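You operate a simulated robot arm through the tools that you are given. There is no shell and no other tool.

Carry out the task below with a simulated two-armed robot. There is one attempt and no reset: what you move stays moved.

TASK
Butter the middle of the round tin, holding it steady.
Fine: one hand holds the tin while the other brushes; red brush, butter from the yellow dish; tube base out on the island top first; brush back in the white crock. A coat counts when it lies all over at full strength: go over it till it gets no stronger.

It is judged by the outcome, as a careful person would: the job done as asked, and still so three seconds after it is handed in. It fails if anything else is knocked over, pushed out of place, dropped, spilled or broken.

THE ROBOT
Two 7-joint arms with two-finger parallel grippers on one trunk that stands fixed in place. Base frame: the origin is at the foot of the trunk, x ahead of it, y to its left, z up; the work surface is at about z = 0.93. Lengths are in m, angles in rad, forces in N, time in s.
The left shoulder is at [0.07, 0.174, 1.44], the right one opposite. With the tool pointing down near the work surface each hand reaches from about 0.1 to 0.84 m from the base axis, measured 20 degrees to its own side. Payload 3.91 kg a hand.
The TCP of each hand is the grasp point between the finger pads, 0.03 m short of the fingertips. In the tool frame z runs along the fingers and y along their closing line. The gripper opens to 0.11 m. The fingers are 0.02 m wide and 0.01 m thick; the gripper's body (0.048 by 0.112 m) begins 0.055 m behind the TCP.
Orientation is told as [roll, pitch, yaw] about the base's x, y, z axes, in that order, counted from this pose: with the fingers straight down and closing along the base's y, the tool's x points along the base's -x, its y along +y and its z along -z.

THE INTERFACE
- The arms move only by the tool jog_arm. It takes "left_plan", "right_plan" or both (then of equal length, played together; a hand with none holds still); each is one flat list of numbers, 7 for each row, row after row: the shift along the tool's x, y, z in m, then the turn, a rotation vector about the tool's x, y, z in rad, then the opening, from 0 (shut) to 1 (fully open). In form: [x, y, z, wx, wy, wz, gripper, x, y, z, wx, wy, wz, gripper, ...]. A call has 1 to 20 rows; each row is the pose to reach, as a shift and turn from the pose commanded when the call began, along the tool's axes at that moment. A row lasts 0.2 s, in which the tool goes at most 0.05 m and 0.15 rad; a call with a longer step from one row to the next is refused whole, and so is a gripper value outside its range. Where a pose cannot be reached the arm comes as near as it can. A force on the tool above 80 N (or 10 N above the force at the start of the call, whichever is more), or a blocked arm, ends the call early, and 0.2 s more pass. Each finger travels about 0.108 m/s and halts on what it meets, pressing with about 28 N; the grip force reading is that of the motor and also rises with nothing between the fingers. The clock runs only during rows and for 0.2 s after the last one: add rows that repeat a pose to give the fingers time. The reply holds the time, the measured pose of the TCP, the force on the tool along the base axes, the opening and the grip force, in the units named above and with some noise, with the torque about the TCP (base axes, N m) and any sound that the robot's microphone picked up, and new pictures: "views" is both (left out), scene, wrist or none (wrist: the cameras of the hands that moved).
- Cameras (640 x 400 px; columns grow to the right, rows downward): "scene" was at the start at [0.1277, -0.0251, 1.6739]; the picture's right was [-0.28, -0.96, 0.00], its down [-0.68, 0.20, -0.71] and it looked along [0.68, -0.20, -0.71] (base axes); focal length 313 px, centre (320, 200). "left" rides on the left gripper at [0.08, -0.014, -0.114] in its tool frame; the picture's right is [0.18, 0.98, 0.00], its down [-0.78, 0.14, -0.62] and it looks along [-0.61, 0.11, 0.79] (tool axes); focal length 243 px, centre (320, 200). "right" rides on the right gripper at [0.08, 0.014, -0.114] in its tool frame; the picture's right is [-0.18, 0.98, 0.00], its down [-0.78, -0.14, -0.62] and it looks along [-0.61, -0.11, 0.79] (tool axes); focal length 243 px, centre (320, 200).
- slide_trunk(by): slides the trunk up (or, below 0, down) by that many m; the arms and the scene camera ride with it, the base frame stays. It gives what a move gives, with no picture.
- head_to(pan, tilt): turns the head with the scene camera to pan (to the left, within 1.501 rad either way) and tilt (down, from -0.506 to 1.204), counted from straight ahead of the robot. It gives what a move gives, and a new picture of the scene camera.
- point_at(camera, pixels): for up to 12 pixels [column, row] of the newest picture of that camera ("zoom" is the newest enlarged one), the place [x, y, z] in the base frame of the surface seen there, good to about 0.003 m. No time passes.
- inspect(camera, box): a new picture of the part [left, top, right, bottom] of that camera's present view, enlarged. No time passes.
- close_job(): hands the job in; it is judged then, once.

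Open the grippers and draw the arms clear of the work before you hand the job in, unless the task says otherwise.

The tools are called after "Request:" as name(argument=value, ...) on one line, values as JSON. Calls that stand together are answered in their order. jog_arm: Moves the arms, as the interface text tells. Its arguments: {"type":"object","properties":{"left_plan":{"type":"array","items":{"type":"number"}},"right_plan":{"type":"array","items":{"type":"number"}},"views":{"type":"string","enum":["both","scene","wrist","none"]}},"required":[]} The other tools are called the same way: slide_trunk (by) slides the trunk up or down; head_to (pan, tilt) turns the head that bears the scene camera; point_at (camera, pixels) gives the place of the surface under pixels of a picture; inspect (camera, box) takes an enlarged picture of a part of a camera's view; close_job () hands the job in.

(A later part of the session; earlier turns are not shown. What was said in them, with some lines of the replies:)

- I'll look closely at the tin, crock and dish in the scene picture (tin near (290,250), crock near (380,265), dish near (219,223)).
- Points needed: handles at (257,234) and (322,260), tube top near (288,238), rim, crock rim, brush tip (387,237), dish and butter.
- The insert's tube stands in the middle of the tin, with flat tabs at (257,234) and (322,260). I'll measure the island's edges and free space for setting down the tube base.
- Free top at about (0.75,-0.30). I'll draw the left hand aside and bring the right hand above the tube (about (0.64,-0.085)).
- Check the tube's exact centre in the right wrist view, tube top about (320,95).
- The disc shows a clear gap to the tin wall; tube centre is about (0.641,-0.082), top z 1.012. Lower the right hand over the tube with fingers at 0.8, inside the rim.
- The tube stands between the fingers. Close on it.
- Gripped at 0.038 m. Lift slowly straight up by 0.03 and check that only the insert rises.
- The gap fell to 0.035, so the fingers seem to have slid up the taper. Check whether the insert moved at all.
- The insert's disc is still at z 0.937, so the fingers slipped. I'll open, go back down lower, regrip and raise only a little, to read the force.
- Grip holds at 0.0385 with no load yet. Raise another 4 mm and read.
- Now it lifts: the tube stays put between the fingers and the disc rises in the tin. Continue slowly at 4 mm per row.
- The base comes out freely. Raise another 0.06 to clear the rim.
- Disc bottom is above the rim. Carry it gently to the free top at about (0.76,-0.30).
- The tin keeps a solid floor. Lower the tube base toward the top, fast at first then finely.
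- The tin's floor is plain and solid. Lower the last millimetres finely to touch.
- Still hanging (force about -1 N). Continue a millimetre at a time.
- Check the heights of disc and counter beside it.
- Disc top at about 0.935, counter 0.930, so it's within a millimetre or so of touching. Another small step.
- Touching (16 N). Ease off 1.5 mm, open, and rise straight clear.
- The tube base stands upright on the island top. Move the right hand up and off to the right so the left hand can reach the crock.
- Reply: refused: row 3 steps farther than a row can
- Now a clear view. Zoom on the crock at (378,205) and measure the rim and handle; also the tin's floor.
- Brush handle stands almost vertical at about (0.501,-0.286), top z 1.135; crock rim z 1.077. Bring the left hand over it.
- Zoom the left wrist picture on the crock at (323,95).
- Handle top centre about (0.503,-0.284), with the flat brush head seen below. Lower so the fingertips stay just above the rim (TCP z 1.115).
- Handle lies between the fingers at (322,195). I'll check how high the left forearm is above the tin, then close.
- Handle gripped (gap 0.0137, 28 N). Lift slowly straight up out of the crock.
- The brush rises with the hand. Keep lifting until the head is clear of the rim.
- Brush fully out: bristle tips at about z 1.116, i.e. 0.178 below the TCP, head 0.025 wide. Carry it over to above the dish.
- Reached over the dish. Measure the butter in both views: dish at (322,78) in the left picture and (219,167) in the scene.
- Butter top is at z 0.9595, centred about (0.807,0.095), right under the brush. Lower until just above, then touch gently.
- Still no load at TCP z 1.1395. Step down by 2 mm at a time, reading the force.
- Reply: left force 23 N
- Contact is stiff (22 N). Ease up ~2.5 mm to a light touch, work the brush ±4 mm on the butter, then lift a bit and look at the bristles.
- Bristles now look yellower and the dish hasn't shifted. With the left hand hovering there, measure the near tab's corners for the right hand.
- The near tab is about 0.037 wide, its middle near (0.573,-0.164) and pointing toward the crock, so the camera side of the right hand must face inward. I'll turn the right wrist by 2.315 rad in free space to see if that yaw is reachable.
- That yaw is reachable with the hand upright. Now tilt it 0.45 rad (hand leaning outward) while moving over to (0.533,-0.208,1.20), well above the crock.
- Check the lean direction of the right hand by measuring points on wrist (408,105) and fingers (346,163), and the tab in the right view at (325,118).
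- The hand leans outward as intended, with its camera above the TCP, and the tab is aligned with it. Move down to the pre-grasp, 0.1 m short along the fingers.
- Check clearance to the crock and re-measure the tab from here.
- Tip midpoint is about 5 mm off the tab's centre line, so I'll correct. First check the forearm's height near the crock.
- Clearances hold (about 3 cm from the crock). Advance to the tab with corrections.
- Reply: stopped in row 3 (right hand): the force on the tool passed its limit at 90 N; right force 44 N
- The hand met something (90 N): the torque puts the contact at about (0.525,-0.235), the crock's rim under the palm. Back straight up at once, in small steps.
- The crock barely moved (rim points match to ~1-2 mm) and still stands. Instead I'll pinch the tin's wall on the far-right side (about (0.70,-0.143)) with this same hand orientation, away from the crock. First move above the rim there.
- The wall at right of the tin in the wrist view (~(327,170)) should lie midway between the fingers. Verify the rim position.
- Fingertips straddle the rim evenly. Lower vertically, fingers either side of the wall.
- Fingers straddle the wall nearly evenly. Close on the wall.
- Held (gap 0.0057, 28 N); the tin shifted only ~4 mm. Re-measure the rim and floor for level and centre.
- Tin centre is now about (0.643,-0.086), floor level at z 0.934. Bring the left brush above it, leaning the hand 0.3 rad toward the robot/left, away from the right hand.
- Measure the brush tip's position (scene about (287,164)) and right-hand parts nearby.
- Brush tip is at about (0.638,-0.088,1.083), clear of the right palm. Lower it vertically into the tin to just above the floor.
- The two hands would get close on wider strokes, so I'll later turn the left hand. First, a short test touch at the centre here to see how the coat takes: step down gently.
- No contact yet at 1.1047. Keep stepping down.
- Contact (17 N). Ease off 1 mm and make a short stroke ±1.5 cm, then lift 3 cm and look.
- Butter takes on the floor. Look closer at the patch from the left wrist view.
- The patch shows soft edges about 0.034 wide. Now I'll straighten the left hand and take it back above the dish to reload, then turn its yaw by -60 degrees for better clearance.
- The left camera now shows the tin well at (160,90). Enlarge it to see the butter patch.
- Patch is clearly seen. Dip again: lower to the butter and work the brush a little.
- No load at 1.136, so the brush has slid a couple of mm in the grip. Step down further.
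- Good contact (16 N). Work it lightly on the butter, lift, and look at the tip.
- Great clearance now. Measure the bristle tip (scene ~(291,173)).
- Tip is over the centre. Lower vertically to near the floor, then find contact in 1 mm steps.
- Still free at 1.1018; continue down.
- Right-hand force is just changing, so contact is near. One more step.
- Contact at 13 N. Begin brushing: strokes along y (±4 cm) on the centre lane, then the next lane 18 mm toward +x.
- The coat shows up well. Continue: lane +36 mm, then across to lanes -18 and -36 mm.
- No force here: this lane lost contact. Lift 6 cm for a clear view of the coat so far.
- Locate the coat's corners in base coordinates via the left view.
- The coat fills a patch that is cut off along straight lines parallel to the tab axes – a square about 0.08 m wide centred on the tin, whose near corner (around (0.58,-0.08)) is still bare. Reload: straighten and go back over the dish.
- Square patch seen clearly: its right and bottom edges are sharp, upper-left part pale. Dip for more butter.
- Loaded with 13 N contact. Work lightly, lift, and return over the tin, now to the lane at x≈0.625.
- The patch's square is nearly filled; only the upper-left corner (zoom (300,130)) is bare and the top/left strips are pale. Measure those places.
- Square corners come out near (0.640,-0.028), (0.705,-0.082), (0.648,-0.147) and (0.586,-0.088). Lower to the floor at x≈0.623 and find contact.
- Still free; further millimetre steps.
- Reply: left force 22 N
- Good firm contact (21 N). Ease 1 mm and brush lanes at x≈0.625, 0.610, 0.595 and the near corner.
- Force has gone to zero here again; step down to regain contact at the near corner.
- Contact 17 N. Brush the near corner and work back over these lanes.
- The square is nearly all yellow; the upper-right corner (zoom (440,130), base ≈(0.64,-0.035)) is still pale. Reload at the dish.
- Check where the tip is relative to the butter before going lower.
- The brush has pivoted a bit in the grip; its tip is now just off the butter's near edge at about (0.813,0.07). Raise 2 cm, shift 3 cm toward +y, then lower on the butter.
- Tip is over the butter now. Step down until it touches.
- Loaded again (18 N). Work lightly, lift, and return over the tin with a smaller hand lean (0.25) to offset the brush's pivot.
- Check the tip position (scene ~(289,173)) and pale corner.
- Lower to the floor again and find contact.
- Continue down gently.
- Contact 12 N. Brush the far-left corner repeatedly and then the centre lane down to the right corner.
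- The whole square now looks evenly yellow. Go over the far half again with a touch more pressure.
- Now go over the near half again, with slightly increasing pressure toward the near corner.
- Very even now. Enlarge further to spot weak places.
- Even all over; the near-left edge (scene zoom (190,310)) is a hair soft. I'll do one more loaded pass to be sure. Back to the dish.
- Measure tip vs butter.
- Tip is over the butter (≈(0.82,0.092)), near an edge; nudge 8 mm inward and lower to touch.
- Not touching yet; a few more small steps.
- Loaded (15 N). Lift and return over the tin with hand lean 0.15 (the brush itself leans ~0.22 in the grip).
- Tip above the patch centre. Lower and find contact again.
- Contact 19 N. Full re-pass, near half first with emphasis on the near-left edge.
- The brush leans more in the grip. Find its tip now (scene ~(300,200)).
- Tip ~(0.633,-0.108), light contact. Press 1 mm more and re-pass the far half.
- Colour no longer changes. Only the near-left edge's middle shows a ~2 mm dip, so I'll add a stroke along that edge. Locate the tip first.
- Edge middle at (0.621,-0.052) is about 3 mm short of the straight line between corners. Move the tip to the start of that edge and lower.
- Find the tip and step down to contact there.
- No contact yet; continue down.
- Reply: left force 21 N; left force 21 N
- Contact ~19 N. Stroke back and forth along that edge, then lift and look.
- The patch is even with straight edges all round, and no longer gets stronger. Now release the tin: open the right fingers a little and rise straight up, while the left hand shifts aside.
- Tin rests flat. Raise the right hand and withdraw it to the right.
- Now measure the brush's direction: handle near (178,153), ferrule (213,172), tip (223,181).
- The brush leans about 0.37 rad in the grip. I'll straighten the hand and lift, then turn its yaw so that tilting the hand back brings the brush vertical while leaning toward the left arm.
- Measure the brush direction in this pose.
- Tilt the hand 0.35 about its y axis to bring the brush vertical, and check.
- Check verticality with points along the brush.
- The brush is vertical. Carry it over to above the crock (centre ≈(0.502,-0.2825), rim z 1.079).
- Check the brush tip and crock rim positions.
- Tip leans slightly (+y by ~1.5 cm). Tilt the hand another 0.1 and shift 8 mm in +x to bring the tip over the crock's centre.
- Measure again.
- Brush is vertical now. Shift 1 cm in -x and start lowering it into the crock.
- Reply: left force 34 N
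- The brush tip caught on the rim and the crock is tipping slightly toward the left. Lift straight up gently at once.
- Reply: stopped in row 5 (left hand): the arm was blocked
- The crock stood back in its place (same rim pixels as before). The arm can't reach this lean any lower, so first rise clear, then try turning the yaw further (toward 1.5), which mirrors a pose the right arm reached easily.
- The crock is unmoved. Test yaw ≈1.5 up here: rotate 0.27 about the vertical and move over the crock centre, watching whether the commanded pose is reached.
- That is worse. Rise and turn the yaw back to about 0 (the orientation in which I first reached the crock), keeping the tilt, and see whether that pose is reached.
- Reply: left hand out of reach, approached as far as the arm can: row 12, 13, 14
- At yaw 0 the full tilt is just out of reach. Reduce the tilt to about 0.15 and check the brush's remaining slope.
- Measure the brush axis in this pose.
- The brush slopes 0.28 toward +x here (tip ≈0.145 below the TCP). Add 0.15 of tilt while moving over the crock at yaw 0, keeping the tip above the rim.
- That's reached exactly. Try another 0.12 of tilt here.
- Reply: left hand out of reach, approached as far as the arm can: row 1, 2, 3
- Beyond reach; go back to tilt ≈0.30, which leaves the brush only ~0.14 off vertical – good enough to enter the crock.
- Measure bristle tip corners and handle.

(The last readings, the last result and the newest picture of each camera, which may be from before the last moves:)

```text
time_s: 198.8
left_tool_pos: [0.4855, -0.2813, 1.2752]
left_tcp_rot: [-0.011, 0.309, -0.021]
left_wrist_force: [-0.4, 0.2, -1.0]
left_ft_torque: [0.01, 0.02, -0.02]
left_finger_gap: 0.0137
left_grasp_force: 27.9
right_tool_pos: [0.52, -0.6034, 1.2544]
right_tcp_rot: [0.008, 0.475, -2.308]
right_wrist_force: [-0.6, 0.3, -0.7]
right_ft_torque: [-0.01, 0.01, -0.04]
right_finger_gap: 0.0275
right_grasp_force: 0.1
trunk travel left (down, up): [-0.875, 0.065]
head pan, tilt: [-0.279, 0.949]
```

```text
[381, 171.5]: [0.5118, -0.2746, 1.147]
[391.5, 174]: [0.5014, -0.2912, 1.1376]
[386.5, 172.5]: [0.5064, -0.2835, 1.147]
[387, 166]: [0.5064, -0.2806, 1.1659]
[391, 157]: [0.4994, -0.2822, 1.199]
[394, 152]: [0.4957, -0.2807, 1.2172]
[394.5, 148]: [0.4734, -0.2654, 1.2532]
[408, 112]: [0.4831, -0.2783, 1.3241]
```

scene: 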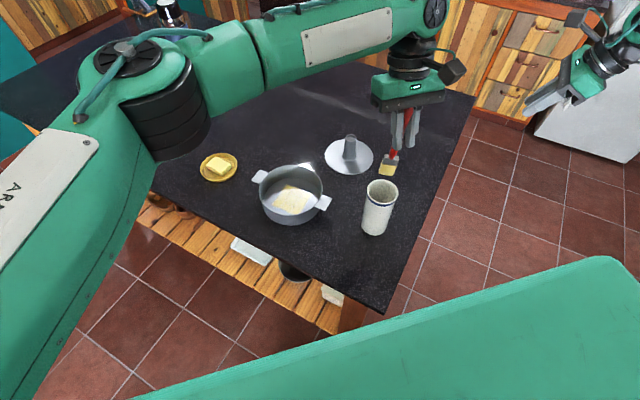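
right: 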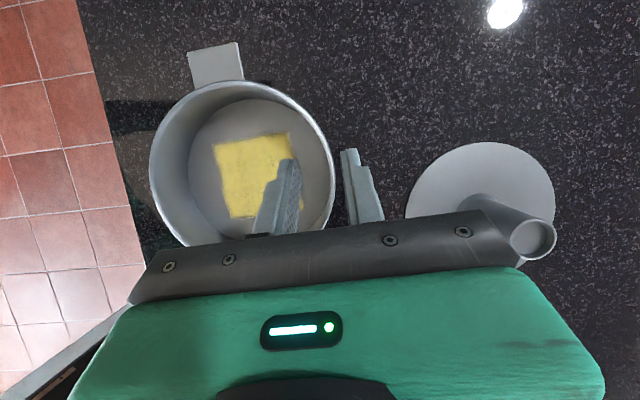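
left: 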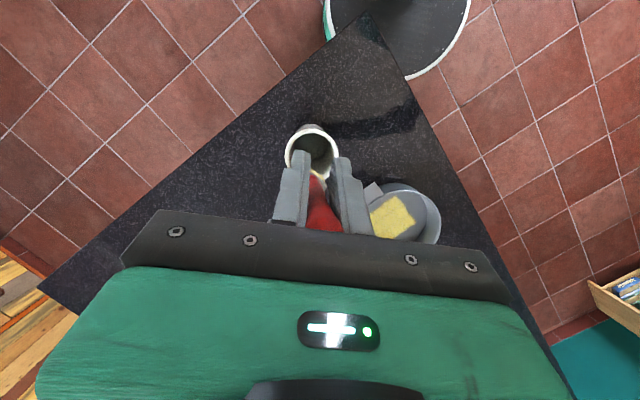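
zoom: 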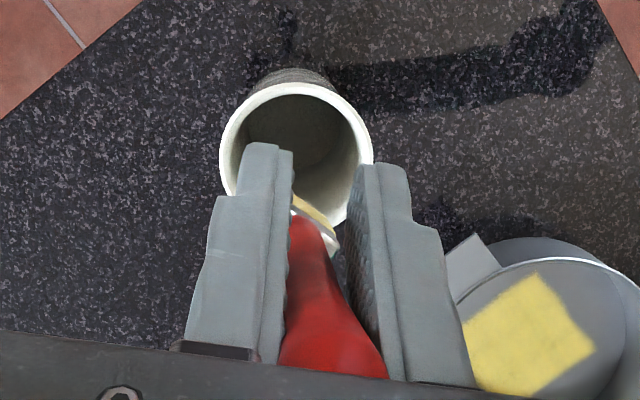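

Tip is at about (0.512,-0.285,1.138), slope 0.135. Move so that the tip is over the mouth's centre and just above the rim, then look.

Request:
jog_arm(left_plan=[0.0134, 0.002, 0.0043, 0, 0, 0, 0, 0.0062, 0.002, 0.0267, 0, 0, 0, 0, 0.0015, 0.002, 0.0415, 0, 0, 0, 0])

Request:
inspect(camera="scene", box=[340, 80, 450, 245])

Request:
inspect(camera="left", box=[250, 100, 390, 240])

```text
time_s: 199.6
left_tool_pos: [0.4723, -0.2817, 1.2359]
left_tcp_rot: [-0.01, 0.307, -0.023]
left_wrist_force: [-0.4, 0.2, -0.9]
left_ft_torque: [0.02, 0.0, 0.0]
left_finger_gap: 0.0138
left_grasp_force: 27.7
right_tool_pos: [0.5184, -0.6046, 1.2543]
right_tcp_rot: [0.007, 0.475, -2.309]
right_wrist_force: [0.6, -0.2, 0.6]
right_ft_torque: [-0.01, 0.01, -0.01]
right_finger_gap: 0.0273
right_grasp_force: 0.1
trunk travel left (down, up): [-0.875, 0.065]
head pan, tilt: [-0.279, 0.949]
```

scene: 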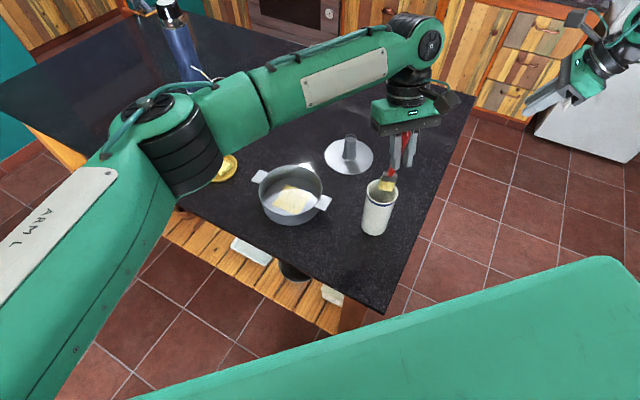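
left: 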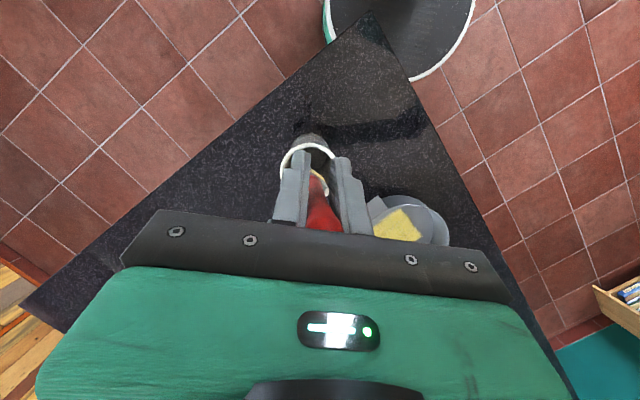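

```text
2.42 times, centred on (395, 162) of scene
```

zoom: 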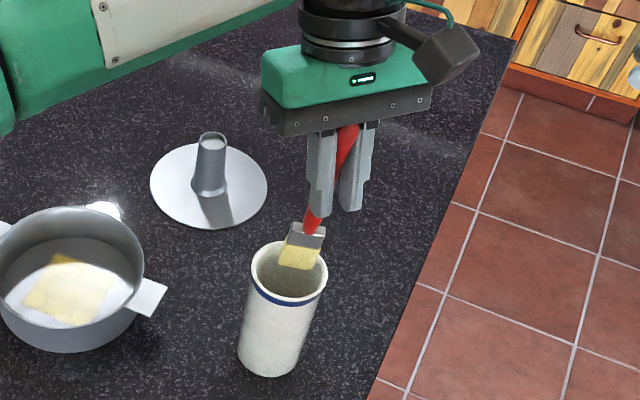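

```text
2.86 times, centred on (320, 170) of left
```

zoom: 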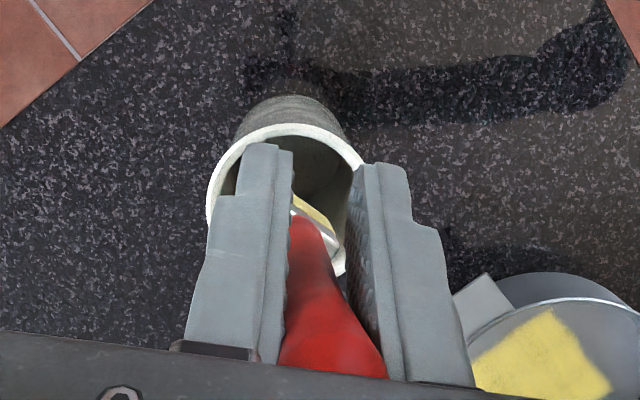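

Bristles appear over the mouth. Measure them.

Request:
point_at(camera="scene", pixels=[[381, 187.5], [391, 189.5], [386, 188.5], [386, 184], [389, 177], [391, 172], [375, 184], [396, 188]])

```text
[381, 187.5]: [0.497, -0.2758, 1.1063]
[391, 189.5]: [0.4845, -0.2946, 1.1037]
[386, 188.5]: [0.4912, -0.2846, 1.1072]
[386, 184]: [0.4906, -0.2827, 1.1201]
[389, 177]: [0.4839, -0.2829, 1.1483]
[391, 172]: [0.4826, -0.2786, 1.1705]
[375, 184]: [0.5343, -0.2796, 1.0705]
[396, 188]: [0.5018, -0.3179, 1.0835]
```

Tip is within the mouth outline. Lower along the brush's slope, first half.

Request:
jog_arm(left_plan=[-0.0072, 0.0004, 0.0143, 0, 0, 0, 0, -0.0143, 0.0009, 0.0285, 0, 0, 0, 0, -0.0215, 0.0013, 0.0428, 0, 0, 0, 0, -0.0287, 0.0017, 0.057, 0, 0, 0, 0])

Request:
inspect(camera="scene", box=[340, 80, 450, 245])

Request:
inspect(camera="left", box=[250, 100, 390, 240])

```text
time_s: 200.6
left_tool_pos: [0.4838, -0.2795, 1.173]
left_tcp_rot: [-0.011, 0.307, -0.024]
left_wrist_force: [-0.7, 0.8, -1.5]
left_ft_torque: [0.02, -0.02, -0.01]
left_finger_gap: 0.0141
left_grasp_force: 28.0
right_tool_pos: [0.5176, -0.6056, 1.2538]
right_tcp_rot: [0.007, 0.476, -2.309]
right_wrist_force: [-0.4, 0.1, 0.4]
right_ft_torque: [0.01, 0.01, -0.01]
right_finger_gap: 0.0273
right_grasp_force: 0.0
trunk travel left (down, up): [-0.875, 0.065]
head pan, tilt: [-0.279, 0.949]
```

scene: 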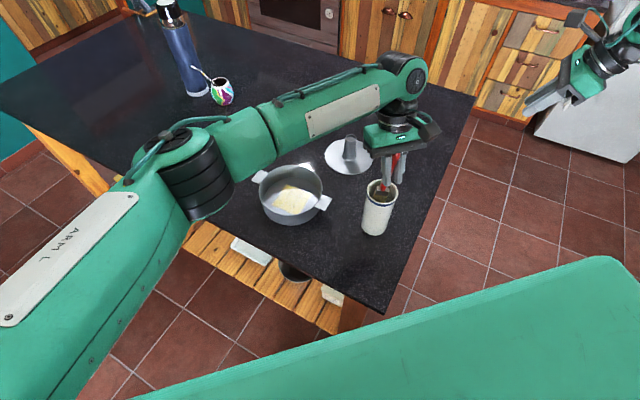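
left: 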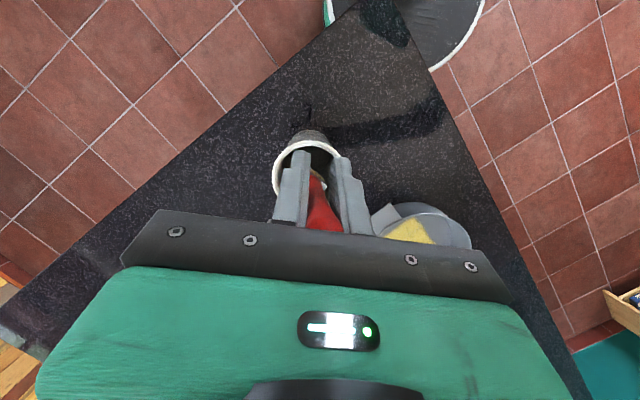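

```text
2.42 times, centred on (395, 162) of scene
```

zoom: 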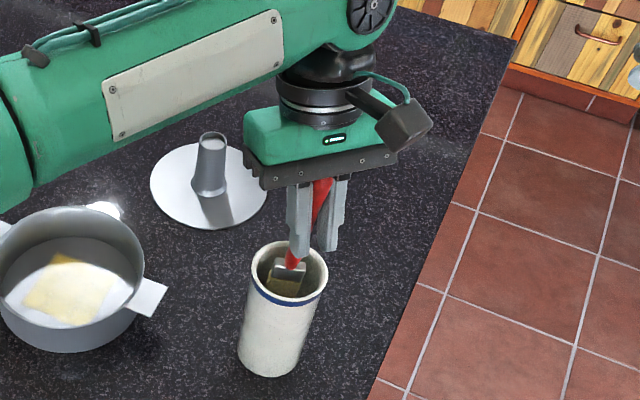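

```text
2.86 times, centred on (320, 170) of left
```

zoom: 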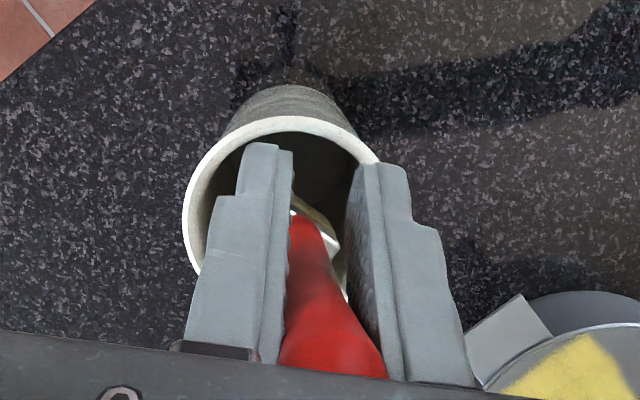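

The brush head is inside the crock with no contact force. Continue down to TCP z≈1.11.

Request:
jog_arm(left_plan=[-0.0068, 0, 0.0144, 0, 0, 0, 0, -0.0137, 0, 0.0287, 0, 0, 0, 0, -0.0205, 0, 0.0431, 0, 0, 0, 0, -0.0273, 0, 0.0574, 0, 0, 0, 0])

Request:
inspect(camera="scene", box=[340, 100, 430, 245])

Request:
inspect(camera="left", box=[250, 100, 390, 240])

```text
time_s: 201.6
left_tool_pos: [0.4965, -0.2688, 1.1177]
left_tcp_rot: [-0.01, 0.307, -0.023]
left_wrist_force: [-0.9, 0.0, -0.1]
left_ft_torque: [-0.04, 0.13, -0.02]
left_finger_gap: 0.0137
left_grasp_force: 28.8
left hand out of reach, approached as far as the arm can: row 2, 3, 4
right_tool_pos: [0.5181, -0.6044, 1.2546]
right_tcp_rot: [0.008, 0.475, -2.309]
right_wrist_force: [-0.1, -0.4, -0.3]
right_ft_torque: [-0.01, -0.01, -0.02]
right_finger_gap: 0.0274
right_grasp_force: 0.0
trunk travel left (down, up): [-0.875, 0.065]
head pan, tilt: [-0.279, 0.949]
```

scene: 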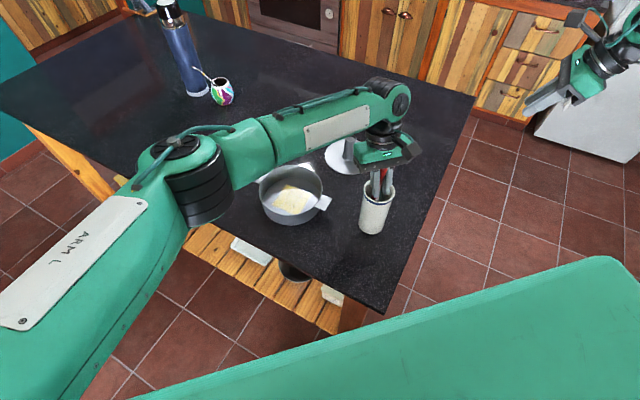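
left: 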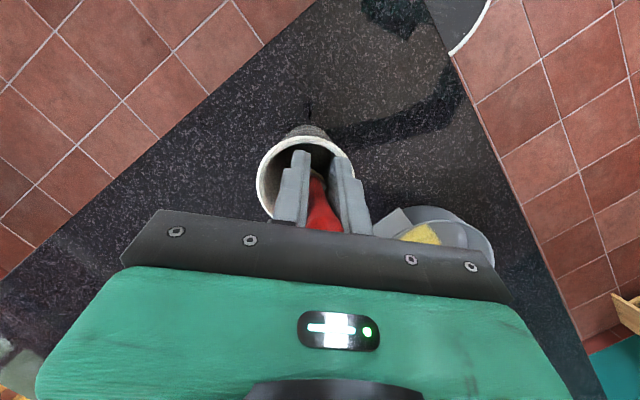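

```text
2.76 times, centred on (385, 172) of scene
```

zoom: 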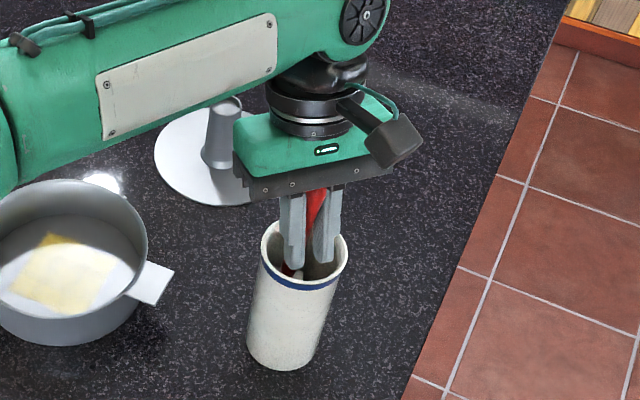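

```text
2.86 times, centred on (320, 170) of left
```

zoom: 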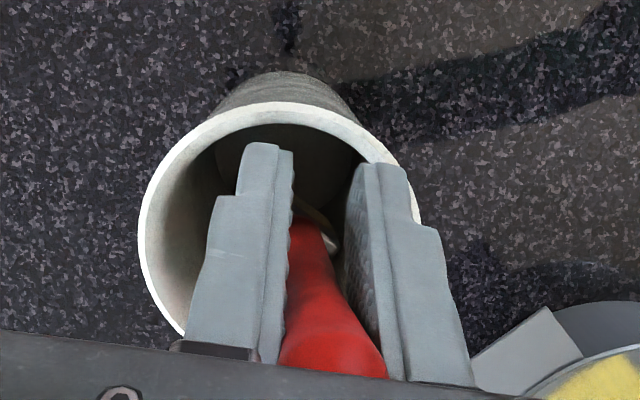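

The brush is deep inside, but the reach limit pulled the hand ~1 cm to +y and nudged the crock with it. The fingertips are above the rim; open them now to let the brush settle.

Request:
jog_arm(left_plan=[0, 0, 0, 0, 0, 0, 0.16, 0, 0, 0, 0, 0, 0, 0.2, 0, 0, 0, 0, 0, 0, 0.24, 0, 0, 0, 0, 0, 0, 0.28])

Request:
inspect(camera="scene", box=[340, 100, 430, 245])

Request:
inspect(camera="left", box=[250, 100, 390, 240])

```text
time_s: 202.6
left_tool_pos: [0.4979, -0.2692, 1.1171]
left_tcp_rot: [-0.01, 0.307, -0.022]
left_wrist_force: [-0.3, 0.0, 0.1]
left_ft_torque: [0.02, 0.02, -0.02]
left_finger_gap: 0.0308
left_grasp_force: 0.0
right_tool_pos: [0.5186, -0.6055, 1.2537]
right_tcp_rot: [0.008, 0.476, -2.309]
right_wrist_force: [-0.9, -0.4, -0.3]
right_ft_torque: [-0.02, -0.02, -0.01]
right_finger_gap: 0.0276
right_grasp_force: 0.0
trunk travel left (down, up): [-0.875, 0.065]
head pan, tilt: [-0.279, 0.949]
```

scene: 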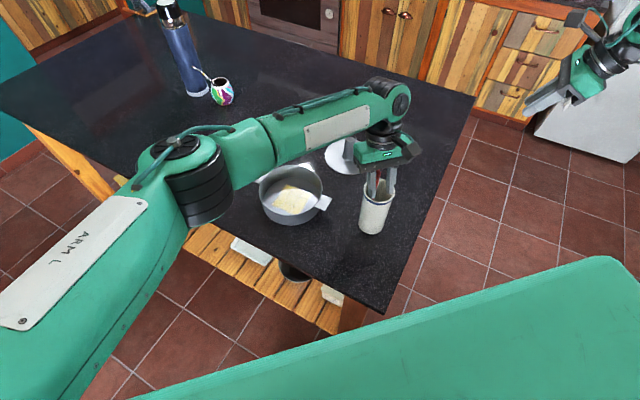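
left: 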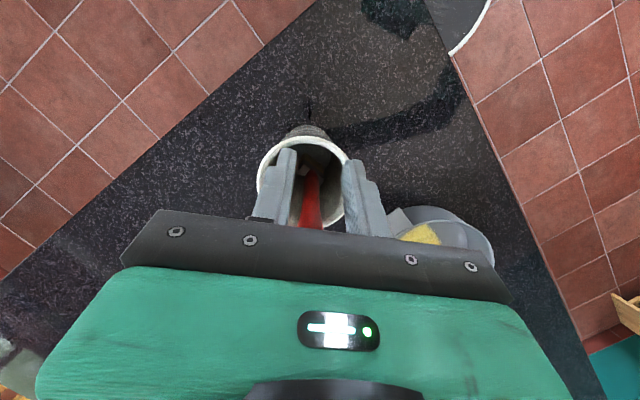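

```text
2.76 times, centred on (385, 172) of scene
```

zoom: 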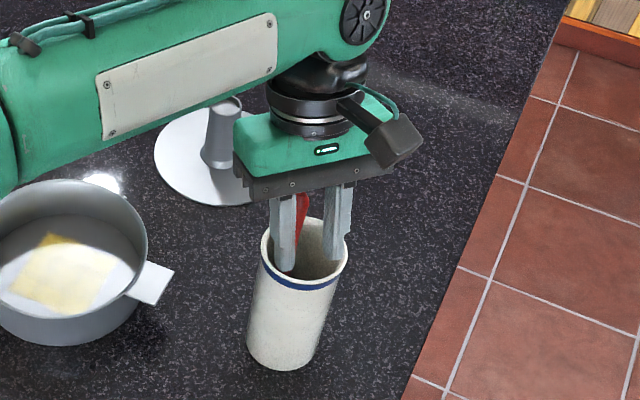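

```text
2.86 times, centred on (320, 170) of left
```

zoom: 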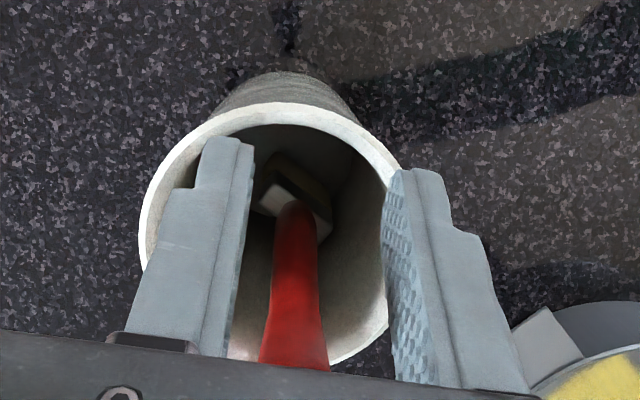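

The brush stands inside the crock, its handle leaning on the rim between the open fingers. Rise straight up.

Request:
jog_arm(left_plan=[0.0046, 0, -0.0143, 0, 0, 0, 0.28, 0.0106, 0, -0.0334, 0, 0, 0, 0.28, 0.0213, 0, -0.0667, 0, 0, 0, 0.28, 0.0334, 0, -0.1048, 0, 0, 0, 0.28, 0.0456, 0, -0.143, 0, 0, 0, 0.28])

Request:
inspect(camera="scene", box=[340, 130, 430, 245])

Request:
inspect(camera="left", box=[250, 80, 390, 220])

Request:
point_at(camera="scene", pixels=[[393, 192], [378, 204], [388, 202], [372, 234], [366, 230], [382, 232], [366, 184], [390, 185]])

```text
time_s: 203.8
left_tool_pos: [0.4937, -0.2653, 1.2673]
left_tcp_rot: [-0.01, 0.306, -0.023]
left_wrist_force: [0.1, 0.4, -0.2]
left_ft_torque: [-0.03, 0.0, -0.01]
left_finger_gap: 0.0308
left_grasp_force: 0.1
right_tool_pos: [0.518, -0.6041, 1.2555]
right_tcp_rot: [0.007, 0.475, -2.309]
right_wrist_force: [0.0, -0.5, -0.9]
right_ft_torque: [0.0, 0.02, 0.02]
right_finger_gap: 0.0271
right_grasp_force: 0.1
trunk travel left (down, up): [-0.875, 0.065]
head pan, tilt: [-0.279, 0.949]
```

scene: 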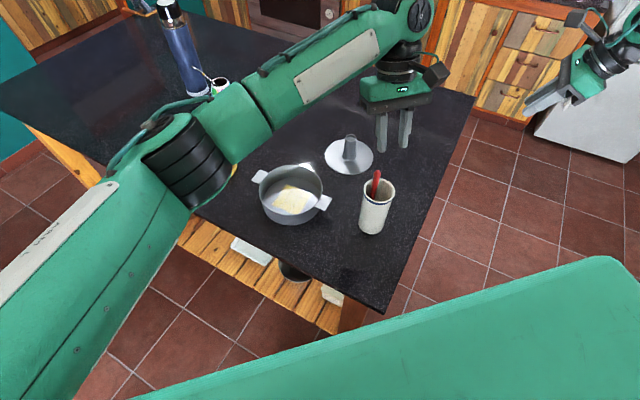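
left: 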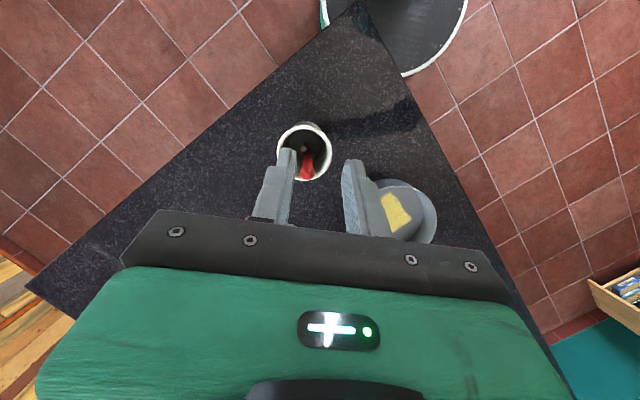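

```text
3.48 times, centred on (385, 188) of scene
```

zoom: 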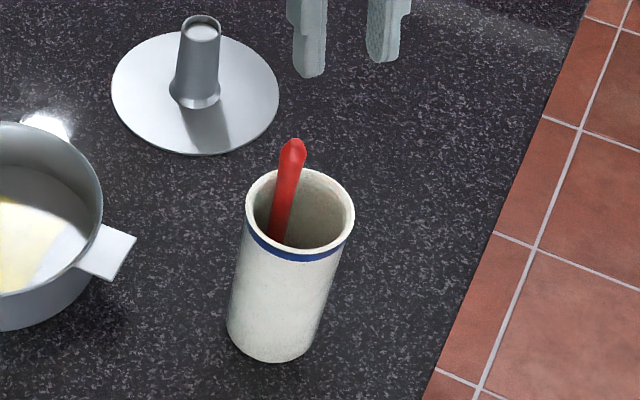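

```text
2.86 times, centred on (320, 150) of left
```

zoom: 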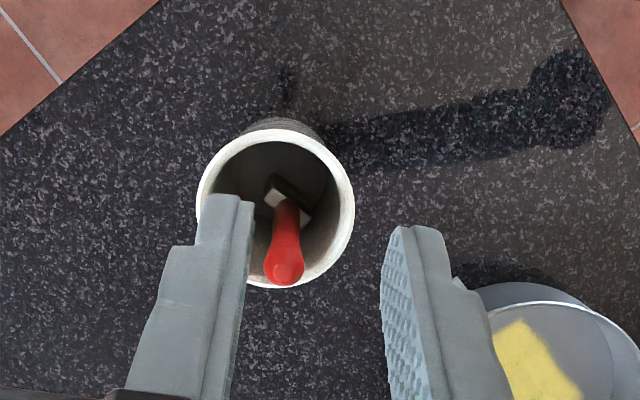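

```text
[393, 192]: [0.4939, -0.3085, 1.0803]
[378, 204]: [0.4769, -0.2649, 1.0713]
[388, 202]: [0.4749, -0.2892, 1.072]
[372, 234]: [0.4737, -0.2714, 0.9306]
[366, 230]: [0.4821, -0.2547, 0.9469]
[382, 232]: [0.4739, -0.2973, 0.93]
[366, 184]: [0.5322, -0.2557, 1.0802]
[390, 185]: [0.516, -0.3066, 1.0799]
```

The brush is back in the crock, which still stands within ~7 mm of where it was; the tin, patch and tube base look good. Withdraw the left arm up and away to the left and open both grippers.

Request:
jog_arm(left_plan=[0.0101, 0, -0.0318, 0, 0, 0, 0.28, 0.0203, 0, -0.0635, 0, 0, 0, 0.28, 0.0304, 0, -0.0953, 0, 0, 0, 0.5, 0.04, 0.0429, -0.0922, 0, -0.024, 0, 0.7, 0.0496, 0.0858, -0.0892, 0, -0.047, 0, 1, 0.0593, 0.1287, -0.0861, 0, -0.071, 0, 1, 0.0689, 0.1716, -0.083, 0, -0.094, 0, 1, 0.0785, 0.2145, -0.08, 0, -0.118, 0, 1, 0.0881, 0.2574, -0.0769, 0, -0.141, 0, 1, 0.0977, 0.3002, -0.0738, 0, -0.165, 0, 1, 0.1073, 0.3431, -0.0707, 0, -0.188, 0, 1, 0.117, 0.386, -0.0677, 0, -0.212, 0, 1, 0.1266, 0.4289, -0.0646, 0, -0.235, 0, 1, 0.1362, 0.4718, -0.0615, 0, -0.259, 0, 1, 0.1458, 0.5147, -0.0585, 0, -0.282, 0, 1, 0.1554, 0.5576, -0.0554, 0, -0.306, 0, 1], right_plan=[0, 0, 0, 0, 0, 0, 0.3, 0, 0, 0, 0, 0, 0, 0.4, 0, 0, 0, 0, 0, 0, 0.5, 0, 0, 0, 0, 0, 0, 0.6, 0, 0, 0, 0, 0, 0, 0.7, 0, 0, 0, 0, 0, 0, 0.8, 0, 0, 0, 0, 0, 0, 1, 0, 0, 0, 0, 0, 0, 1, 0, 0, 0, 0, 0, 0, 1, 0, 0, 0, 0, 0, 0, 1, 0, 0, 0, 0, 0, 0, 1, 0, 0, 0, 0, 0, 0, 1, 0, 0, 0, 0, 0, 0, 1, 0, 0, 0, 0, 0, 0, 1, 0, 0, 0, 0, 0, 0, 1, 0, 0, 0, 0, 0, 0, 1], views="scene")

Request:
inspect(camera="scene", box=[240, 120, 420, 245])

Request:
inspect(camera="scene", box=[278, 178, 322, 220])

Request:
inspect(camera="scene", box=[150, 60, 270, 200])

```text
time_s: 207.2
left_tool_pos: [0.3772, 0.2954, 1.363]
left_tcp_rot: [-0.012, -0.003, -0.022]
left_wrist_force: [0.3, -0.8, 0.6]
left_ft_torque: [0.0, -0.03, -0.01]
left_finger_gap: 0.1099
left_grasp_force: 0.0
right_tool_pos: [0.516, -0.6029, 1.2563]
right_tcp_rot: [0.011, 0.474, -2.308]
right_wrist_force: [-0.2, -0.1, 0.4]
right_ft_torque: [-0.04, -0.03, 0.0]
right_finger_gap: 0.11
right_grasp_force: 0.1
trunk travel left (down, up): [-0.875, 0.065]
head pan, tilt: [-0.279, 0.949]
```

scene: 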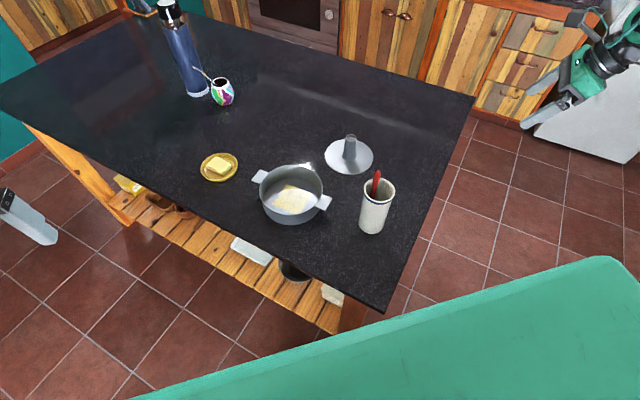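

```text
3.20 times, centred on (330, 182) of scene
```

zoom: 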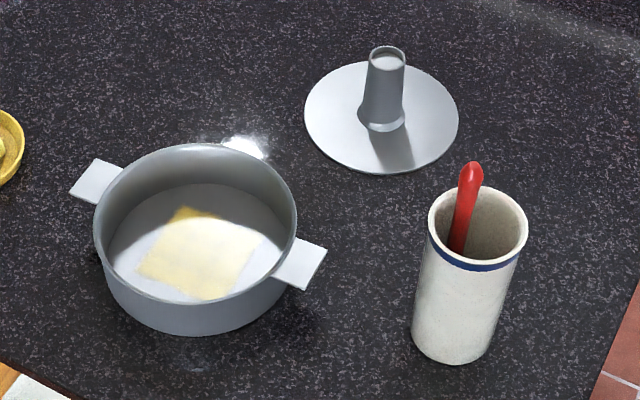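

```text
9.52 times, centred on (300, 199) of scene
```

zoom: 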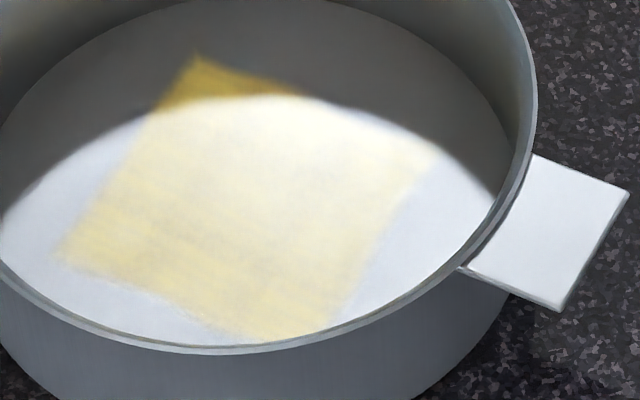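

```text
2.86 times, centred on (210, 130) of scene
```

zoom: 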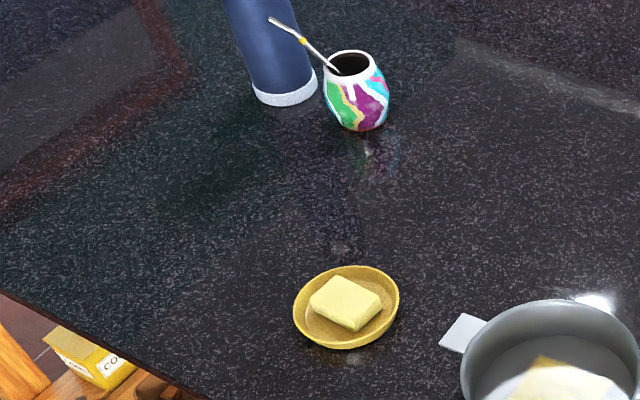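

All is in place: the patch in the middle of the tin is evenly buttered, the tube base stands on the island top, the red brush is in the white crock, the dish is undisturbed, and both arms are clear with open grippers. Handing in.

Request:
close_job()

```text
The job is handed in.
```

The middle of the round tin is buttered and I've handed the job in. I don't yet know how it was judged.

- **Tube base:** I lifted it out first, and it stands upright on the island top, beyond the tin to the right.
- **Coat:** The butter only showed on a square about 8 cm wide in the centre of the tin's floor, so I took that as the middle. I went over it with several dips from the yellow dish until it looked even and stopped getting stronger. The right hand held the tin's wall throughout.
- **Brush:** The red brush is back in the white crock, leaning on the rim. I let go of it with its bristles about 3 cm above the bottom, so it slid that last bit down.

A few things did not go cleanly:

- **Tin:** It shifted about 4 mm when the right hand gripped it.
- **First grip attempt:** The right hand first tried to hold the tin by its tab and knocked the crock's rim at about 90 N. The crock moved no more than 1–2 mm.
- **Putting the brush back:** The brush had pivoted in the grip. On my first try it caught the crock's rim and tipped it briefly, and the crock settled back upright. On the second try the crock was nudged about 7 mm to the left. I left it there rather than risk pushing it again.

At the last look nothing had fallen over or spilled, the butter dish had not moved, and both arms were clear with grippers open.
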